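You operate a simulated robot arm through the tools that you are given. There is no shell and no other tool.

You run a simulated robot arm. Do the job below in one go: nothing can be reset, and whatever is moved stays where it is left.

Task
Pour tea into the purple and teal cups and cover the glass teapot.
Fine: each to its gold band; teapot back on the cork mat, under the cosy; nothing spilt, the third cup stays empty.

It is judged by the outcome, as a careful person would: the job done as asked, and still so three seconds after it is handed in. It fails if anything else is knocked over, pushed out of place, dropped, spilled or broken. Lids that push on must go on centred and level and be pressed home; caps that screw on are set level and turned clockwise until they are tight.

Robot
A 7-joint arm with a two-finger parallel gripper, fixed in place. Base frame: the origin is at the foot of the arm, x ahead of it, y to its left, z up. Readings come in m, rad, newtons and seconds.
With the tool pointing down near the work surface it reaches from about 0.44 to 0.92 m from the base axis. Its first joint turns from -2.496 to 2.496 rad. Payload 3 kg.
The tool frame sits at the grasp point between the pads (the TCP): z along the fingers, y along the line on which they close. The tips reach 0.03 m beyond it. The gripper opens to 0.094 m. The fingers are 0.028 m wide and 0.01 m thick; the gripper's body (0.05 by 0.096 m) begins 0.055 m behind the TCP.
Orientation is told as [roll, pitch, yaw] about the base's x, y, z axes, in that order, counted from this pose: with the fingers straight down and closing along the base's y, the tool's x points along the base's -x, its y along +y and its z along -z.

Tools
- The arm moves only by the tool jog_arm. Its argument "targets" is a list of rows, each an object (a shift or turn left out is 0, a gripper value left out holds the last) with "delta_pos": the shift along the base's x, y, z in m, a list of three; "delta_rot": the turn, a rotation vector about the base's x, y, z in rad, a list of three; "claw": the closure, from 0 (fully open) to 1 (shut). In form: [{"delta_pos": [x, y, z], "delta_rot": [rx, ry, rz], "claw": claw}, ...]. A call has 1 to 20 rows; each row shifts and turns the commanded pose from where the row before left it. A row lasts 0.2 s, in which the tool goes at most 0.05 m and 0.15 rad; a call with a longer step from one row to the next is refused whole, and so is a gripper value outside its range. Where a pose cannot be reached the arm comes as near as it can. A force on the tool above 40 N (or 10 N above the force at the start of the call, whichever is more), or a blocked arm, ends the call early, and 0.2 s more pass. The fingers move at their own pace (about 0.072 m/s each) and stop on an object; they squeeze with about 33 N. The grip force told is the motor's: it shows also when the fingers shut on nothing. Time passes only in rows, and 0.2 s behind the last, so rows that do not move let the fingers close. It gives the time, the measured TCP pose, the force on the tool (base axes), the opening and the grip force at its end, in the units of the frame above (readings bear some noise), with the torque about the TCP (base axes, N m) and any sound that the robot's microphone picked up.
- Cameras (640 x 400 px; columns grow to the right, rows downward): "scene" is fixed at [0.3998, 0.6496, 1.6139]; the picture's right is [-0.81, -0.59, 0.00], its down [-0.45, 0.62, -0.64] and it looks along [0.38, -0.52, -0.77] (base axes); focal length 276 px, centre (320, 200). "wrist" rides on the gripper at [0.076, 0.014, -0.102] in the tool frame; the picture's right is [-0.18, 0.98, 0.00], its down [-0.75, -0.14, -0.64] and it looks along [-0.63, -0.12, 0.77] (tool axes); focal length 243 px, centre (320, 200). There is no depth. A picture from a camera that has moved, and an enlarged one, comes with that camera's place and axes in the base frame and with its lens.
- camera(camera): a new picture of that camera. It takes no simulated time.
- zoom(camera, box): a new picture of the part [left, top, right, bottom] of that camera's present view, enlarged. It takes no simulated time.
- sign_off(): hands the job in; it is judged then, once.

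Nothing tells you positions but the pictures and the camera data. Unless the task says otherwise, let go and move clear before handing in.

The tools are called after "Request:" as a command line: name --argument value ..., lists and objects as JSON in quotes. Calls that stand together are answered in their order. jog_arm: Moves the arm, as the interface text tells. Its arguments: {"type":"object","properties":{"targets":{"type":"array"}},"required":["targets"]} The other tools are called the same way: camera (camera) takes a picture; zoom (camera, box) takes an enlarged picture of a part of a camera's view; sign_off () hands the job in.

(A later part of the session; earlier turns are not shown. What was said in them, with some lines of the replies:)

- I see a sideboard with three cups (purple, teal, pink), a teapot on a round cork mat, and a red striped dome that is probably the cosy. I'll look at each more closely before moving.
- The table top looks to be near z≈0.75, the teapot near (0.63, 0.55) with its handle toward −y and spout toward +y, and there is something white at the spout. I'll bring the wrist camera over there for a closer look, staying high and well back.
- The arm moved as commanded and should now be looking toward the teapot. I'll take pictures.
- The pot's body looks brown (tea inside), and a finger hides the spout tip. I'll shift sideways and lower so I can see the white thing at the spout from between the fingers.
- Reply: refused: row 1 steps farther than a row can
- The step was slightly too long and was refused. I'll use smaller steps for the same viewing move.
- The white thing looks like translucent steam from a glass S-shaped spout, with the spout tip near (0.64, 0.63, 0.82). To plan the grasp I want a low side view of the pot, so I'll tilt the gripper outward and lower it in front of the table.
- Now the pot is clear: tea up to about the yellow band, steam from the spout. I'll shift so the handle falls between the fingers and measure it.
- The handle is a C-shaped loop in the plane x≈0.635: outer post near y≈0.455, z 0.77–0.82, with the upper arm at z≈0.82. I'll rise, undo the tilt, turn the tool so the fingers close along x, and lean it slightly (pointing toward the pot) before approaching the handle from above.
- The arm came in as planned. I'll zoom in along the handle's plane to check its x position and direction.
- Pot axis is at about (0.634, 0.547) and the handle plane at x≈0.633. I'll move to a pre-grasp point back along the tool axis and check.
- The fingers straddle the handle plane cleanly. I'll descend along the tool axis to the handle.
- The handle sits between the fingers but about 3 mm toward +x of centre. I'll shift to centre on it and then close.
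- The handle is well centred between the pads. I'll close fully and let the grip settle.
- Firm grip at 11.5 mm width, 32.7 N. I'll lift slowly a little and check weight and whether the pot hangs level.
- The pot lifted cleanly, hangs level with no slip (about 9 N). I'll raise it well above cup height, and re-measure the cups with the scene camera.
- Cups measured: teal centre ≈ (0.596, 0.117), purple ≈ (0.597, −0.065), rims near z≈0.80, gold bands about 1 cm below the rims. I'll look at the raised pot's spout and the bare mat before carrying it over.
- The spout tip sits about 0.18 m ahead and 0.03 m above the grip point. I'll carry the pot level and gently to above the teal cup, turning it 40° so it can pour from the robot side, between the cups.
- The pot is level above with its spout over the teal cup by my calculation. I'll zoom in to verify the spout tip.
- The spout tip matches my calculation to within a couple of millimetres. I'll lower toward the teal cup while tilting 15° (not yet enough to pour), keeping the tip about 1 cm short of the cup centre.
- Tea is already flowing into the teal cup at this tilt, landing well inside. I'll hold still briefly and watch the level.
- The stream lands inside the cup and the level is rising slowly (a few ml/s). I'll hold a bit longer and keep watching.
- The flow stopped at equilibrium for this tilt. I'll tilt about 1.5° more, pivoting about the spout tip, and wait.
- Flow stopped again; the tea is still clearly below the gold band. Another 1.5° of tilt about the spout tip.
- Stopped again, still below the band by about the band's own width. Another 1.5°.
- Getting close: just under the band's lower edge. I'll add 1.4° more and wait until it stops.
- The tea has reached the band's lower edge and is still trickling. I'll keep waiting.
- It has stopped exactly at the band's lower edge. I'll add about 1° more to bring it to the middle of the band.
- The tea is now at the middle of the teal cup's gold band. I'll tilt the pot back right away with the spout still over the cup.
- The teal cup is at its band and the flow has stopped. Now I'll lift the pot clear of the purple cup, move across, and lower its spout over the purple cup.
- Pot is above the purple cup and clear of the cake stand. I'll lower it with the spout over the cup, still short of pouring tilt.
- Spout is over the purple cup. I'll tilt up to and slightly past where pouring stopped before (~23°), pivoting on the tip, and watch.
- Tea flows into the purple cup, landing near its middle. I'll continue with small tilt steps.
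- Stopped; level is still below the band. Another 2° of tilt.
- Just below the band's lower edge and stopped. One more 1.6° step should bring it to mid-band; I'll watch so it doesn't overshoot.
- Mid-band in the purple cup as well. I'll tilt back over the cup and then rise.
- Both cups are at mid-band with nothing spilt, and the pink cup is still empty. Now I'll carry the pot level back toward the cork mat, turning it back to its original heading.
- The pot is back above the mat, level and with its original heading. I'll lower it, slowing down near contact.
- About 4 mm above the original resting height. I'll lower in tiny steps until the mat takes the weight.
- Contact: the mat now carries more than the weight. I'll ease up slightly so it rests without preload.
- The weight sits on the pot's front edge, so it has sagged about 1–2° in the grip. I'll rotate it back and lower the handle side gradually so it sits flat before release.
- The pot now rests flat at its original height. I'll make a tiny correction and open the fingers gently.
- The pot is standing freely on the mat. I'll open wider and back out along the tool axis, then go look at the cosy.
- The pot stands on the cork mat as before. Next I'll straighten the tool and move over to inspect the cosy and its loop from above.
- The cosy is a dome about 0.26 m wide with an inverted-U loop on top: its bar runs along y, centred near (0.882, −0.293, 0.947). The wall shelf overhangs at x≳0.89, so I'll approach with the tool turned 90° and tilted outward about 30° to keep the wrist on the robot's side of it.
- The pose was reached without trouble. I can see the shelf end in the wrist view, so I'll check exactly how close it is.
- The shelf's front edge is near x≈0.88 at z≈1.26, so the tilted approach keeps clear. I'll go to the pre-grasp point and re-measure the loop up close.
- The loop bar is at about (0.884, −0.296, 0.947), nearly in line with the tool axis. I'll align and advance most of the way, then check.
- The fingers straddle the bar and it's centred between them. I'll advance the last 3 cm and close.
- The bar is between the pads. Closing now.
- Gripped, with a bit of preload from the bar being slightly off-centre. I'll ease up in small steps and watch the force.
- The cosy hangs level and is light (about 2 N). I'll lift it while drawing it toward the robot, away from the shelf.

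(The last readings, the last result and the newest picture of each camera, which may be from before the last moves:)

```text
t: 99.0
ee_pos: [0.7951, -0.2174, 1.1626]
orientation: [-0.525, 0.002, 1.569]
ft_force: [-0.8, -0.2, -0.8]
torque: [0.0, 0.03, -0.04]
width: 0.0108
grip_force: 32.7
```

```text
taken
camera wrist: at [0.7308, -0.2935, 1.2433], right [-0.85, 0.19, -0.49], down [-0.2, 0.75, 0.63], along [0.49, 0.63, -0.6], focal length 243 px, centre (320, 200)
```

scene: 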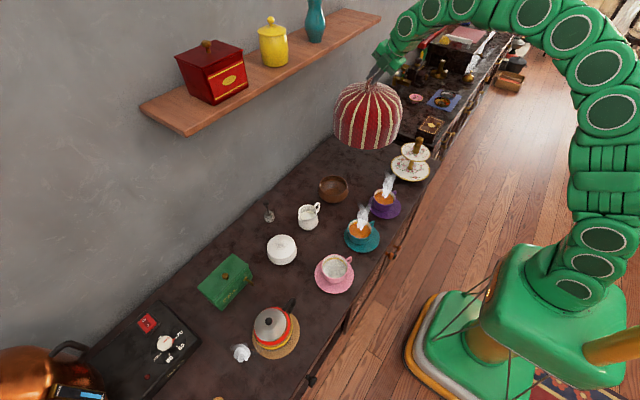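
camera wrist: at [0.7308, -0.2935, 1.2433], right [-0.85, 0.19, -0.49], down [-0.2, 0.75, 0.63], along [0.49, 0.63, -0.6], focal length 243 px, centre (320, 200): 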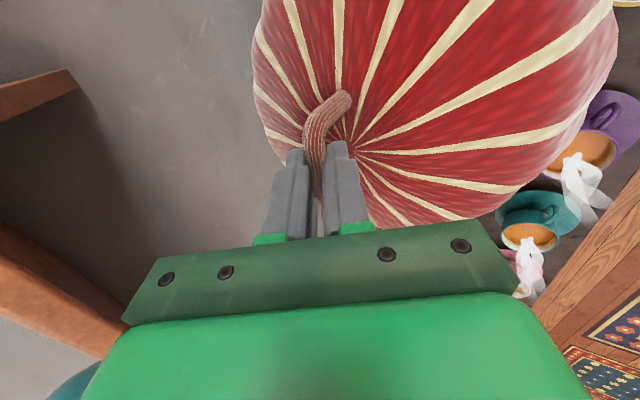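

The cosy is clear of everything. I'll carry it high past the cups toward the pot, turning it with the arm as it is symmetric.

Request:
jog_arm --targets '[{"delta_pos": [-0.004, 0.014, 0], "delta_rot": [0, 0, 0.02]}, {"delta_pos": [-0.0069, 0.0271, 0], "delta_rot": [0, 0, 0.0375]}, {"delta_pos": [-0.0069, 0.0271, 0], "delta_rot": [0, 0, 0.0375]}, {"delta_pos": [-0.0069, 0.0271, 0], "delta_rot": [0, 0, 0.0375]}, {"delta_pos": [-0.0069, 0.0271, 0], "delta_rot": [0, 0, 0.0375]}, {"delta_pos": [-0.0069, 0.0271, 0], "delta_rot": [0, 0, 0.0375]}, {"delta_pos": [-0.0069, 0.0271, 0], "delta_rot": [0, 0, 0.0375]}, {"delta_pos": [-0.0069, 0.0271, 0], "delta_rot": [0, 0, 0.0375]}, {"delta_pos": [-0.0045, 0.028, 0], "delta_rot": [0, 0, 0.04]}, {"delta_pos": [-0.004, 0.028, 0], "delta_rot": [0, 0, 0.04]}, {"delta_pos": [-0.004, 0.028, 0], "delta_rot": [0, 0, 0.04]}, {"delta_pos": [-0.004, 0.028, 0], "delta_rot": [0, 0, 0.04]}, {"delta_pos": [-0.004, 0.028, 0], "delta_rot": [0, 0, 0.04]}, {"delta_pos": [-0.004, 0.028, 0], "delta_rot": [0, 0, 0.04]}, {"delta_pos": [-0.004, 0.028, 0], "delta_rot": [0, 0, 0.04]}, {"delta_pos": [-0.004, 0.028, 0], "delta_rot": [0, 0, 0.04]}, {"delta_pos": [-0.004, 0.028, 0], "delta_rot": [0, 0, 0.04]}, {"delta_pos": [-0.004, 0.02, 0], "delta_rot": [0, 0, 0.04]}, {"delta_pos": [-0.002, 0.01, 0], "delta_rot": [0, 0, 0.02]}]'

Request:
camera --camera "scene"

Request:
camera --camera "wrist"

```text
t: 103.0
ee_pos: [0.6992, 0.2649, 1.1613]
orientation: [-0.524, -0.002, 2.273]
ft_force: [-0.1, -0.4, -1.1]
torque: [0.03, -0.02, -0.01]
width: 0.0112
grip_force: 33.1
```

```text
taken
```

scene: 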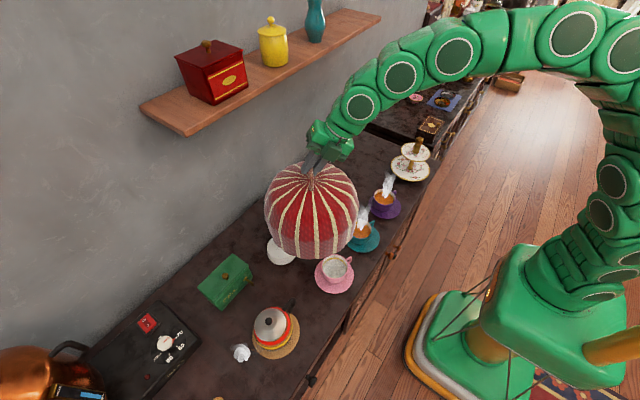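

```text
taken
camera wrist: at [0.6998, 0.1666, 1.2423], right [-0.77, -0.41, -0.49], down [-0.64, 0.45, 0.63], along [-0.04, 0.8, -0.6], focal length 243 px, centre (320, 200)
```

wrist: 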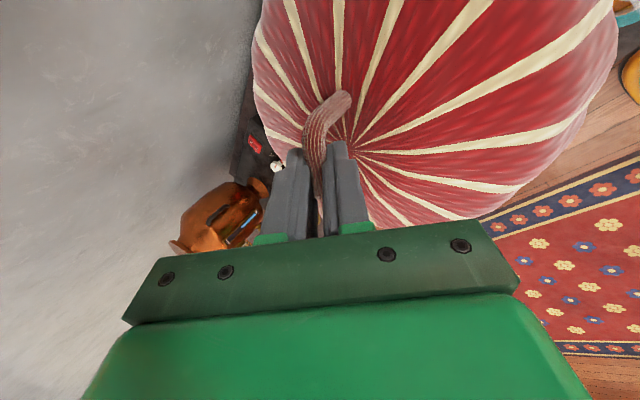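

Request:
jog_arm --targets '[{"delta_pos": [-0.0026, 0.0117, 0], "delta_rot": [0, 0, 0.0136]}, {"delta_pos": [-0.0051, 0.0234, 0], "delta_rot": [0, 0, 0.0273]}, {"delta_pos": [-0.0064, 0.0293, 0], "delta_rot": [0, 0, 0.0341]}, {"delta_pos": [-0.0064, 0.0293, 0], "delta_rot": [0, 0, 0.0341]}, {"delta_pos": [-0.0064, 0.0293, 0], "delta_rot": [0, 0, 0.0341]}, {"delta_pos": [-0.0064, 0.0293, 0], "delta_rot": [0, 0, 0.0341]}, {"delta_pos": [-0.0064, 0.0293, 0], "delta_rot": [0, 0, 0.0341]}, {"delta_pos": [-0.0064, 0.0293, 0], "delta_rot": [0, 0, 0.0341]}, {"delta_pos": [-0.0064, 0.0293, 0], "delta_rot": [0, 0, 0.0341]}, {"delta_pos": [-0.0051, 0.0234, 0], "delta_rot": [0, 0, 0.0273]}, {"delta_pos": [-0.0026, 0.0117, 0], "delta_rot": [0, 0, 0.0136]}, {"delta_pos": [0, 0, 0]}]'

Request:
camera --camera "scene"

Request:
zoom --camera "scene" --box '[170, 200, 340, 400]'

Request:
camera --camera "wrist"

```text
t: 105.6
ee_pos: [0.6396, 0.5438, 1.1623]
orientation: [-0.523, 0.0, 2.593]
ft_force: [-0.5, 0.2, -1.6]
torque: [0.01, 0.02, 0.01]
width: 0.0111
grip_force: 33.0
```

```text
taken
```

scene: 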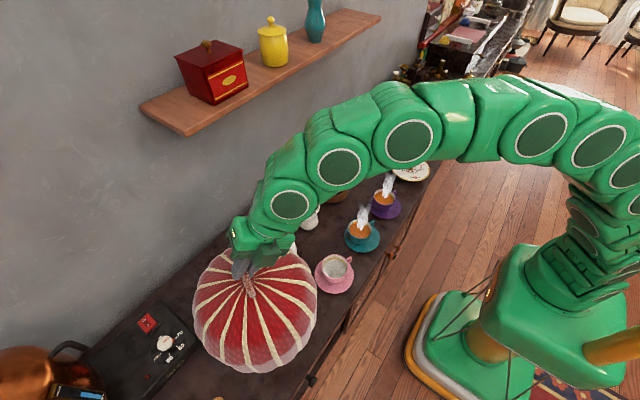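

```text
2.00 times, centred on (255, 300) of scene
camera zoom: at [0.3998, 0.6496, 1.6139], right [-0.81, -0.59, 0.0], down [-0.45, 0.62, -0.64], along [0.38, -0.52, -0.77], focal length 552 px, centre (450, 0)
```

zoom: 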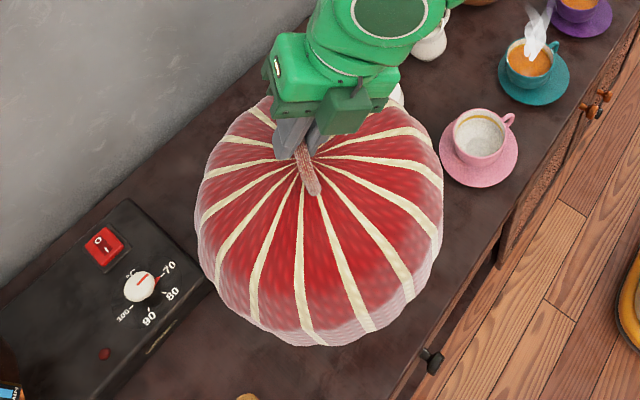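

```text
taken
camera wrist: at [0.6716, 0.45, 1.2424], right [-0.6, -0.63, -0.49], down [-0.75, 0.22, 0.63], along [-0.28, 0.74, -0.6], focal length 243 px, centre (320, 200)
```

wrist: 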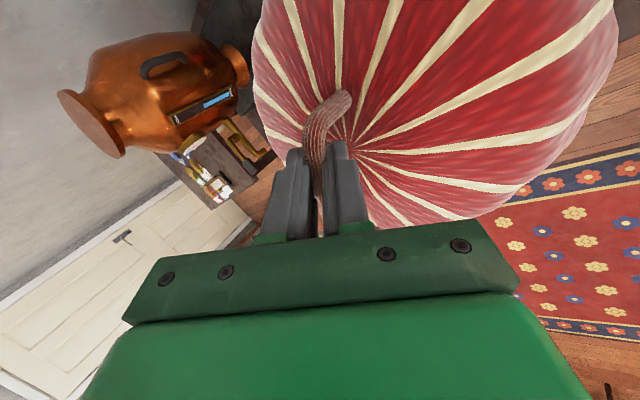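

The cosy is above the pot. I'll check its exact axis and levelness relative to the gripper before lowering.

Request:
zoom --camera "wrist" --box '[240, 60, 400, 240]'

Request:
zoom --camera "scene" --box '[230, 255, 290, 305]'

```text
2.22 times, centred on (320, 150) of wrist
camera zoom: at [0.6716, 0.45, 1.2424], right [-0.6, -0.63, -0.49], down [-0.75, 0.22, 0.63], along [-0.28, 0.74, -0.6], focal length 539 px, centre (320, 311)
```

zoom: 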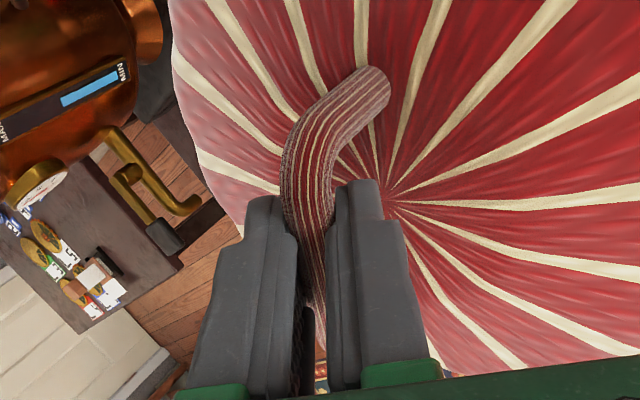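

```text
8.00 times, centred on (260, 280) of scene
camera zoom: at [0.3998, 0.6496, 1.6139], right [-0.81, -0.59, 0.0], down [-0.45, 0.62, -0.64], along [0.38, -0.52, -0.77], focal length 2210 px, centre (800, -440)
```

zoom: 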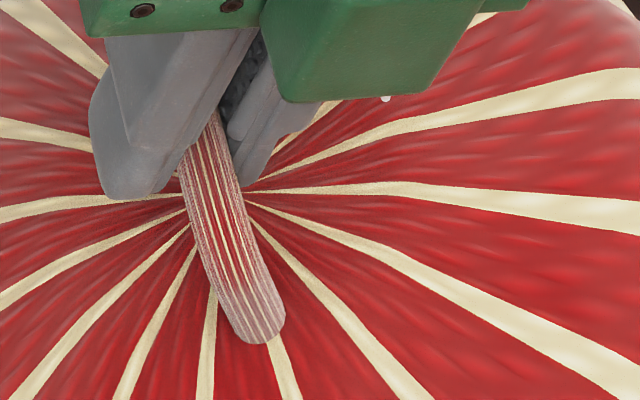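

Combining both views, the cosy's axis is at about (0.640, 0.551), so I'll shift it 6 mm toward −y to centre it over the pot, handle and spout, and start lowering.

Request:
jog_arm --targets '[{"delta_pos": [0, -0.006, 0]}, {"delta_pos": [0, 0, -0.012]}, {"delta_pos": [0, 0, -0.02]}, {"delta_pos": [0, 0, -0.02]}, {"delta_pos": [0, 0, -0.01]}, {"delta_pos": [0, 0, 0]}]'

Request:
zoom --camera "scene" --box '[170, 220, 340, 390]'

```text
t: 107.0
ee_pos: [0.6384, 0.5367, 1.1018]
orientation: [-0.524, -0.002, 2.593]
ft_force: [0.0, -0.3, -0.9]
torque: [-0.02, 0.02, -0.01]
width: 0.0109
grip_force: 33.1
```

```text
2.35 times, centred on (255, 305) of scene
camera zoom: at [0.3998, 0.6496, 1.6139], right [-0.81, -0.59, 0.0], down [-0.45, 0.62, -0.64], along [0.38, -0.52, -0.77], focal length 650 px, centre (473, -47)
```

zoom: 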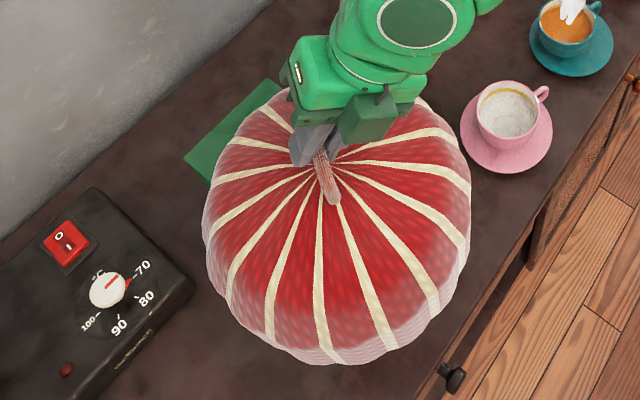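

The silhouette confirms the cosy axis at about (0.642, 0.547), which is well centred on the pot. Continuing down slowly, watching the force.

Request:
jog_arm --targets '[{"delta_pos": [0, 0, -0.012]}, {"delta_pos": [0, 0, -0.012]}, {"delta_pos": [0, 0, -0.012]}, {"delta_pos": [0, 0, -0.012]}, {"delta_pos": [0, 0, -0.012]}, {"delta_pos": [0, 0, -0.012]}, {"delta_pos": [0, 0, -0.012]}, {"delta_pos": [0, 0, -0.012]}, {"delta_pos": [0, 0, -0.01]}, {"delta_pos": [0, 0, 0]}]'

Request:
zoom --camera "scene" --box '[170, 220, 340, 390]'

```text
t: 109.2
ee_pos: [0.6399, 0.5355, 0.9944]
orientation: [-0.527, -0.001, 2.591]
ft_force: [0.4, 0.6, -2.1]
torque: [-0.02, -0.02, 0.0]
width: 0.0109
grip_force: 32.7
```

```text
2.35 times, centred on (255, 305) of scene
camera zoom: at [0.3998, 0.6496, 1.6139], right [-0.81, -0.59, 0.0], down [-0.45, 0.62, -0.64], along [0.38, -0.52, -0.77], focal length 650 px, centre (473, -47)
```

zoom: 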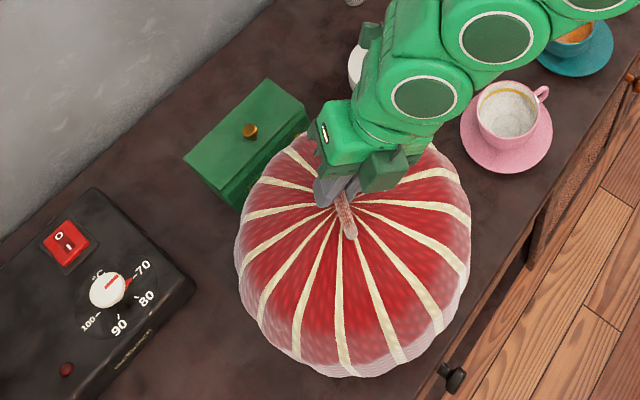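

No contact so far. I'll take it down the last 3–4 cm in small steps.

Request:
jog_arm --targets '[{"delta_pos": [0, 0, -0.006]}, {"delta_pos": [0, 0, -0.006]}, {"delta_pos": [0, 0, -0.006]}, {"delta_pos": [0, 0, -0.006]}, {"delta_pos": [0, 0, 0]}]'

Request:
zoom --camera "scene" --box '[190, 230, 320, 390]'

```text
t: 110.4
ee_pos: [0.6408, 0.5348, 0.9685]
orientation: [-0.522, 0.001, 2.592]
ft_force: [-0.3, 0.7, -1.3]
torque: [0.01, -0.03, 0.02]
width: 0.011
grip_force: 32.9
```

```text
2.50 times, centred on (255, 310) of scene
camera zoom: at [0.3998, 0.6496, 1.6139], right [-0.81, -0.59, 0.0], down [-0.45, 0.62, -0.64], along [0.38, -0.52, -0.77], focal length 691 px, centre (482, -75)
```

zoom: 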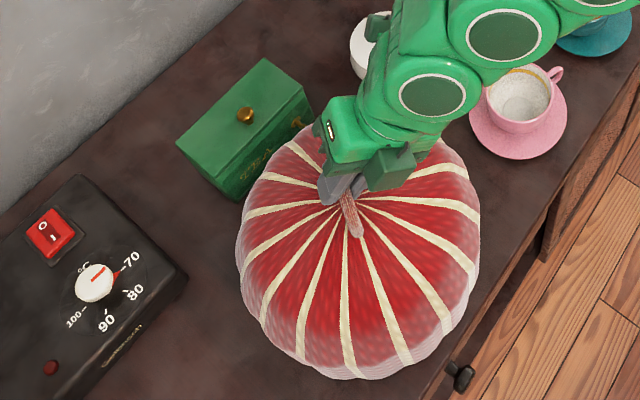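

Request:
jog_arm --targets '[{"delta_pos": [0, 0, -0.003]}, {"delta_pos": [0, 0, -0.002]}, {"delta_pos": [0, 0, 0]}]'

Request:
jog_arm --targets '[{"delta_pos": [0, 0, -0.002]}, {"delta_pos": [0, 0, 0]}]'

```text
t: 111.2
ee_pos: [0.6402, 0.5357, 0.9649]
orientation: [-0.525, 0.0, 2.592]
ft_force: [0.1, -0.2, -1.3]
torque: [0.0, 0.0, -0.03]
width: 0.011
grip_force: 33.4
```

```text
t: 111.8
ee_pos: [0.6404, 0.5355, 0.9631]
orientation: [-0.522, -0.003, 2.591]
ft_force: [-0.3, -0.5, -1.2]
torque: [-0.04, -0.01, -0.01]
width: 0.0111
grip_force: 33.2
```

Still hanging freely, with no contact at z≈0.963. Continuing in 1.5–2 mm steps.

Request:
jog_arm --targets '[{"delta_pos": [0, 0, -0.002]}, {"delta_pos": [0, 0, 0]}]'

Request:
jog_arm --targets '[{"delta_pos": [0, 0, -0.0015]}, {"delta_pos": [0, 0, 0]}]'

```text
t: 112.4
ee_pos: [0.6404, 0.5363, 0.9611]
orientation: [-0.526, -0.002, 2.593]
ft_force: [-0.8, -0.3, -1.7]
torque: [0.01, -0.01, 0.0]
width: 0.0112
grip_force: 32.6
```

```text
t: 113.0
ee_pos: [0.6395, 0.5357, 0.9594]
orientation: [-0.527, 0.0, 2.592]
ft_force: [0.8, 0.9, 0.6]
torque: [-0.01, 0.01, -0.02]
width: 0.0111
grip_force: 33.5
```

The table now carries the cosy at the same height as where it was picked up. I'll check that it's level, then open the fingers.

Request:
zoom --camera "scene" --box '[190, 230, 320, 390]'

Request:
jog_arm --targets '[{"claw": 0.9}, {"claw": 0.8}, {"claw": 0.7}, {"claw": 0.7}]'

Request:
zoom --camera "wrist" --box '[240, 60, 400, 240]'

Request:
zoom --camera "scene" --box '[190, 230, 320, 390]'

```text
2.50 times, centred on (255, 310) of scene
camera zoom: at [0.3998, 0.6496, 1.6139], right [-0.81, -0.59, 0.0], down [-0.45, 0.62, -0.64], along [0.38, -0.52, -0.77], focal length 691 px, centre (482, -75)
```

zoom: 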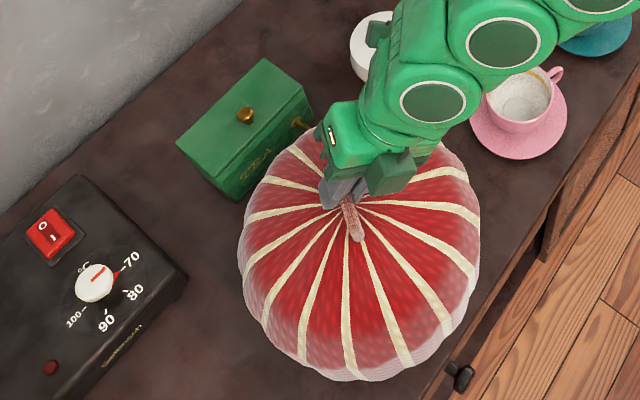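

```text
t: 114.0
ee_pos: [0.6399, 0.5363, 0.9606]
orientation: [-0.525, -0.001, 2.591]
ft_force: [-0.9, 0.5, -0.5]
torque: [0.02, 0.05, 0.02]
width: 0.0282
grip_force: 0.1
```

```text
2.22 times, centred on (320, 150) of wrist
camera zoom: at [0.6717, 0.4424, 1.0401], right [-0.6, -0.63, -0.49], down [-0.75, 0.22, 0.63], along [-0.28, 0.74, -0.6], focal length 539 px, centre (320, 311)
```

zoom: 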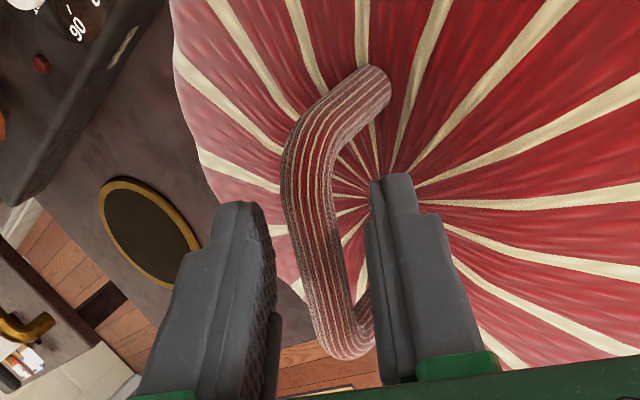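

```text
2.50 times, centred on (255, 310) of scene
camera zoom: at [0.3998, 0.6496, 1.6139], right [-0.81, -0.59, 0.0], down [-0.45, 0.62, -0.64], along [0.38, -0.52, -0.77], focal length 691 px, centre (482, -75)
```

zoom: 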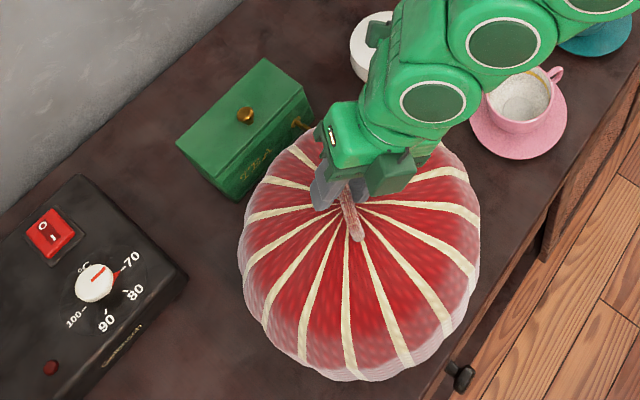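

The cosy stayed put when released. I'll back the fingers out along the tool axis, then move clear.

Request:
jog_arm --targets '[{"delta_pos": [-0.0039, -0.0064, 0.013], "claw": 0.65}, {"delta_pos": [-0.0052, -0.0085, 0.0173]}, {"delta_pos": [-0.0078, -0.0128, 0.026]}, {"delta_pos": [-0.0078, -0.0128, 0.026]}, {"delta_pos": [-0.0078, -0.0128, 0.026]}, {"delta_pos": [-0.0078, -0.0128, 0.026]}, {"delta_pos": [-0.0078, -0.0128, 0.026]}, {"delta_pos": [-0.0078, -0.0128, 0.026]}, {"delta_pos": [-0.02, -0.035, 0.02]}, {"delta_pos": [-0.02, -0.035, 0.02]}, {"delta_pos": [-0.02, -0.035, 0.01]}, {"delta_pos": [-0.02, -0.035, 0.01]}]'

Request:
camera --camera "scene"

Request:
zoom --camera "scene" --box '[190, 230, 320, 390]'

Request:
camera --camera "wrist"

```text
t: 116.6
ee_pos: [0.5009, 0.3026, 1.2068]
orientation: [-0.526, 0.0, 2.592]
ft_force: [-0.1, 0.1, 0.4]
torque: [-0.01, -0.01, 0.0]
width: 0.0328
grip_force: 0.0
```

```text
taken
```

scene: 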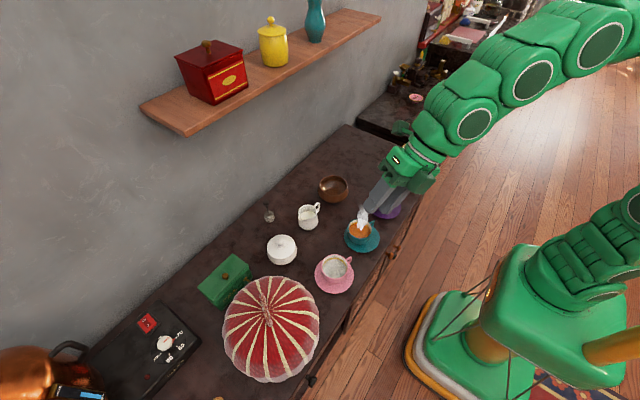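

```text
2.50 times, centred on (255, 310) of scene
camera zoom: at [0.3998, 0.6496, 1.6139], right [-0.81, -0.59, 0.0], down [-0.45, 0.62, -0.64], along [0.38, -0.52, -0.77], focal length 691 px, centre (482, -75)
```

zoom: 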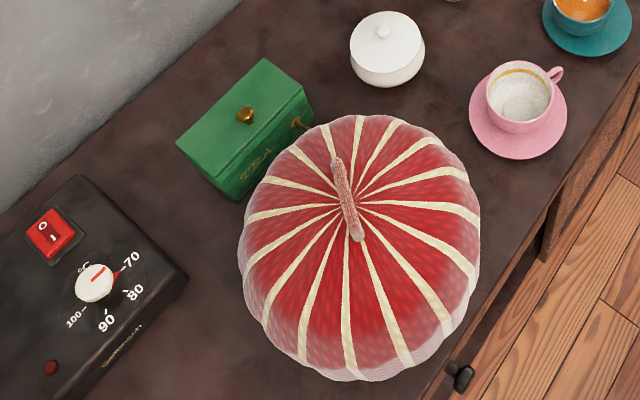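

```text
taken
camera wrist: at [0.532, 0.209, 1.2868], right [-0.6, -0.63, -0.49], down [-0.75, 0.22, 0.63], along [-0.28, 0.75, -0.6], focal length 243 px, centre (320, 200)
```

wrist: 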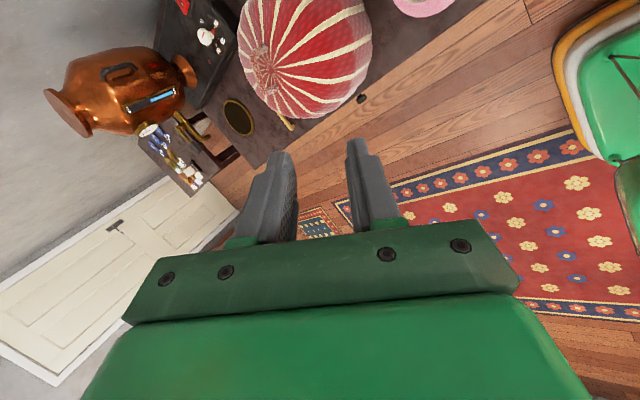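

The cosy sits flat over the pot. I'll move the arm farther back and up, then check the cups and the surroundings.

Request:
jog_arm --targets '[{"delta_pos": [-0.01, -0.03, 0.03]}, {"delta_pos": [-0.01, -0.03, 0.03]}, {"delta_pos": [-0.01, -0.03, 0.03]}, {"delta_pos": [-0.01, -0.03, 0.03]}, {"delta_pos": [-0.01, -0.03, 0.02]}, {"delta_pos": [0, -0.04, 0]}, {"delta_pos": [0, -0.04, 0]}, {"delta_pos": [0, -0.04, 0]}, {"delta_pos": [0, -0.04, 0]}]'

Request:
camera --camera "scene"

Request:
zoom --camera "scene" --box '[310, 130, 450, 300]'

Request:
zoom --camera "scene" --box '[180, 240, 340, 400]'

Request:
zoom --camera "scene" --box '[345, 180, 410, 255]'

```text
t: 118.6
ee_pos: [0.4527, -0.0023, 1.3474]
orientation: [-0.526, 0.0, 2.594]
ft_force: [-0.5, 0.1, -0.2]
torque: [-0.01, 0.0, 0.01]
width: 0.033
grip_force: 0.0
```

```text
taken
```

scene: 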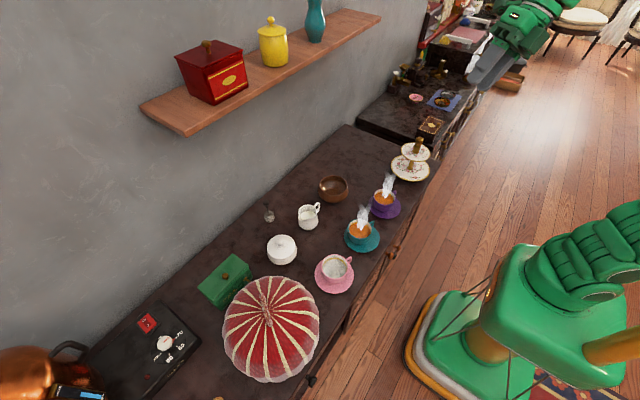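

```text
2.35 times, centred on (380, 215) of scene
camera zoom: at [0.3998, 0.6496, 1.6139], right [-0.81, -0.59, 0.0], down [-0.45, 0.62, -0.64], along [0.38, -0.52, -0.77], focal length 650 px, centre (179, 165)
```

zoom: 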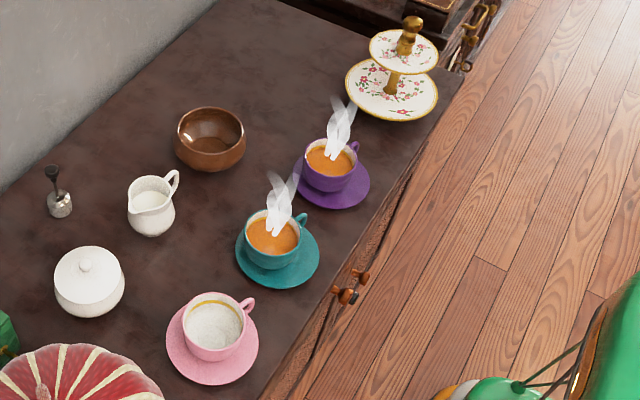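

```text
2.50 times, centred on (260, 320) of scene
camera zoom: at [0.3998, 0.6496, 1.6139], right [-0.81, -0.59, 0.0], down [-0.45, 0.62, -0.64], along [0.38, -0.52, -0.77], focal length 691 px, centre (470, -100)
```

zoom: 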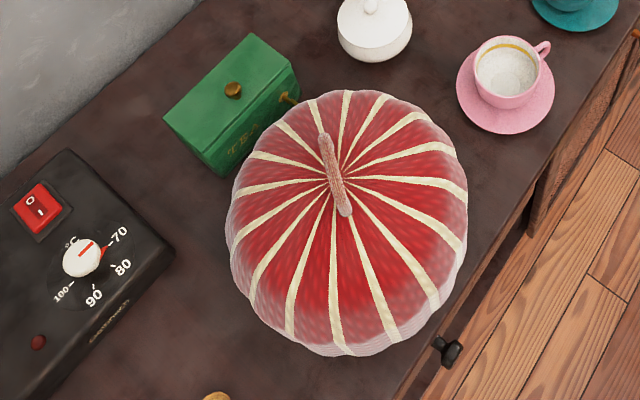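

```text
5.33 times, centred on (378, 218) of scene
camera zoom: at [0.3998, 0.6496, 1.6139], right [-0.81, -0.59, 0.0], down [-0.45, 0.62, -0.64], along [0.38, -0.52, -0.77], focal length 1473 px, centre (13, 107)
```

zoom: 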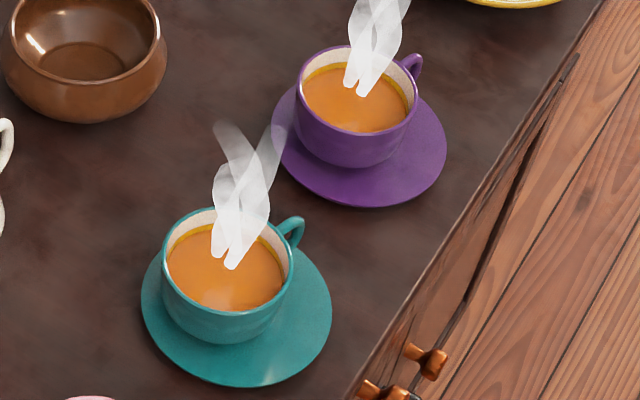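

Everything looks in place. I'll take one last look at the cosy's base from the wrist camera to make sure it sits flat around the pot.

Request:
camera --camera "wrist"

Request:
zoom --camera "scene" --box '[215, 330, 325, 390]'

```text
taken
camera wrist: at [0.4845, -0.0967, 1.4277], right [-0.6, -0.63, -0.49], down [-0.75, 0.22, 0.63], along [-0.28, 0.74, -0.6], focal length 243 px, centre (320, 200)
```

wrist: 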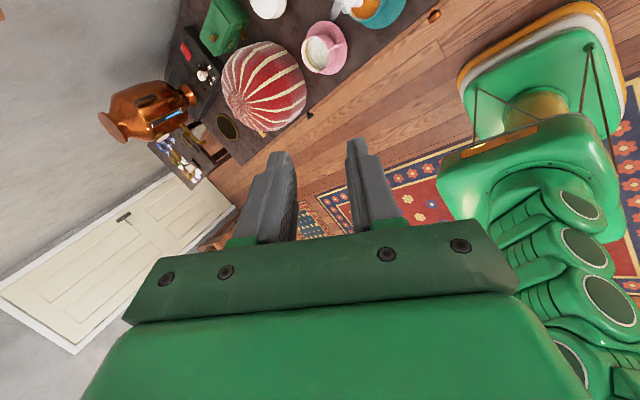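

```text
5.82 times, centred on (270, 360) of scene
camera zoom: at [0.3998, 0.6496, 1.6139], right [-0.81, -0.59, 0.0], down [-0.45, 0.62, -0.64], along [0.38, -0.52, -0.77], focal length 1607 px, centre (611, -731)
```

zoom: 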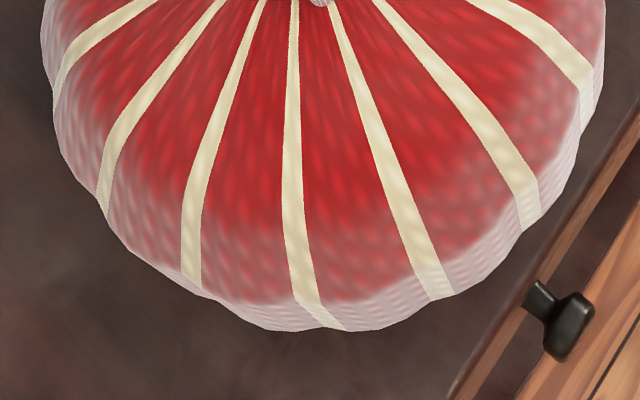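

Request:
zoom --camera "wrist" --box '[190, 0, 370, 150]'

```text
2.67 times, centred on (280, 75) of wrist
camera zoom: at [0.4845, -0.0967, 1.4277], right [-0.6, -0.63, -0.49], down [-0.75, 0.22, 0.63], along [-0.28, 0.74, -0.6], focal length 647 px, centre (427, 533)
```

zoom: 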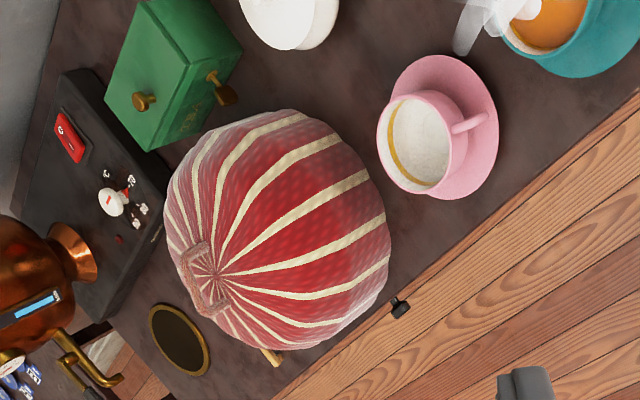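

The cosy sits level over the pot, clear of the tea caddy and within the table edge. The purple and teal cups are at their gold bands, the pink cup is empty, and the arm is clear, so I'm handing in the job.

Request:
sign_off

```text
The job is handed in.
```

I poured the tea and covered the pot, then handed the job in. I haven't seen the judge's verdict.

- **Cups:** The purple and teal cups are both filled to about the middle of their gold bands. The pink cup is still empty, and I saw no spills in the pictures.
- **Teapot:** It is back on the cork mat in its original position. The cosy came down level and rests on the table at the height it was picked up from. I could not see underneath, so that last point comes from the force and height readings.
- **Surroundings:** The cosy is clear of the tea caddy and its front edge is about 1 cm inside the table edge. Nothing else looked moved, and the arm is up and out of the way.
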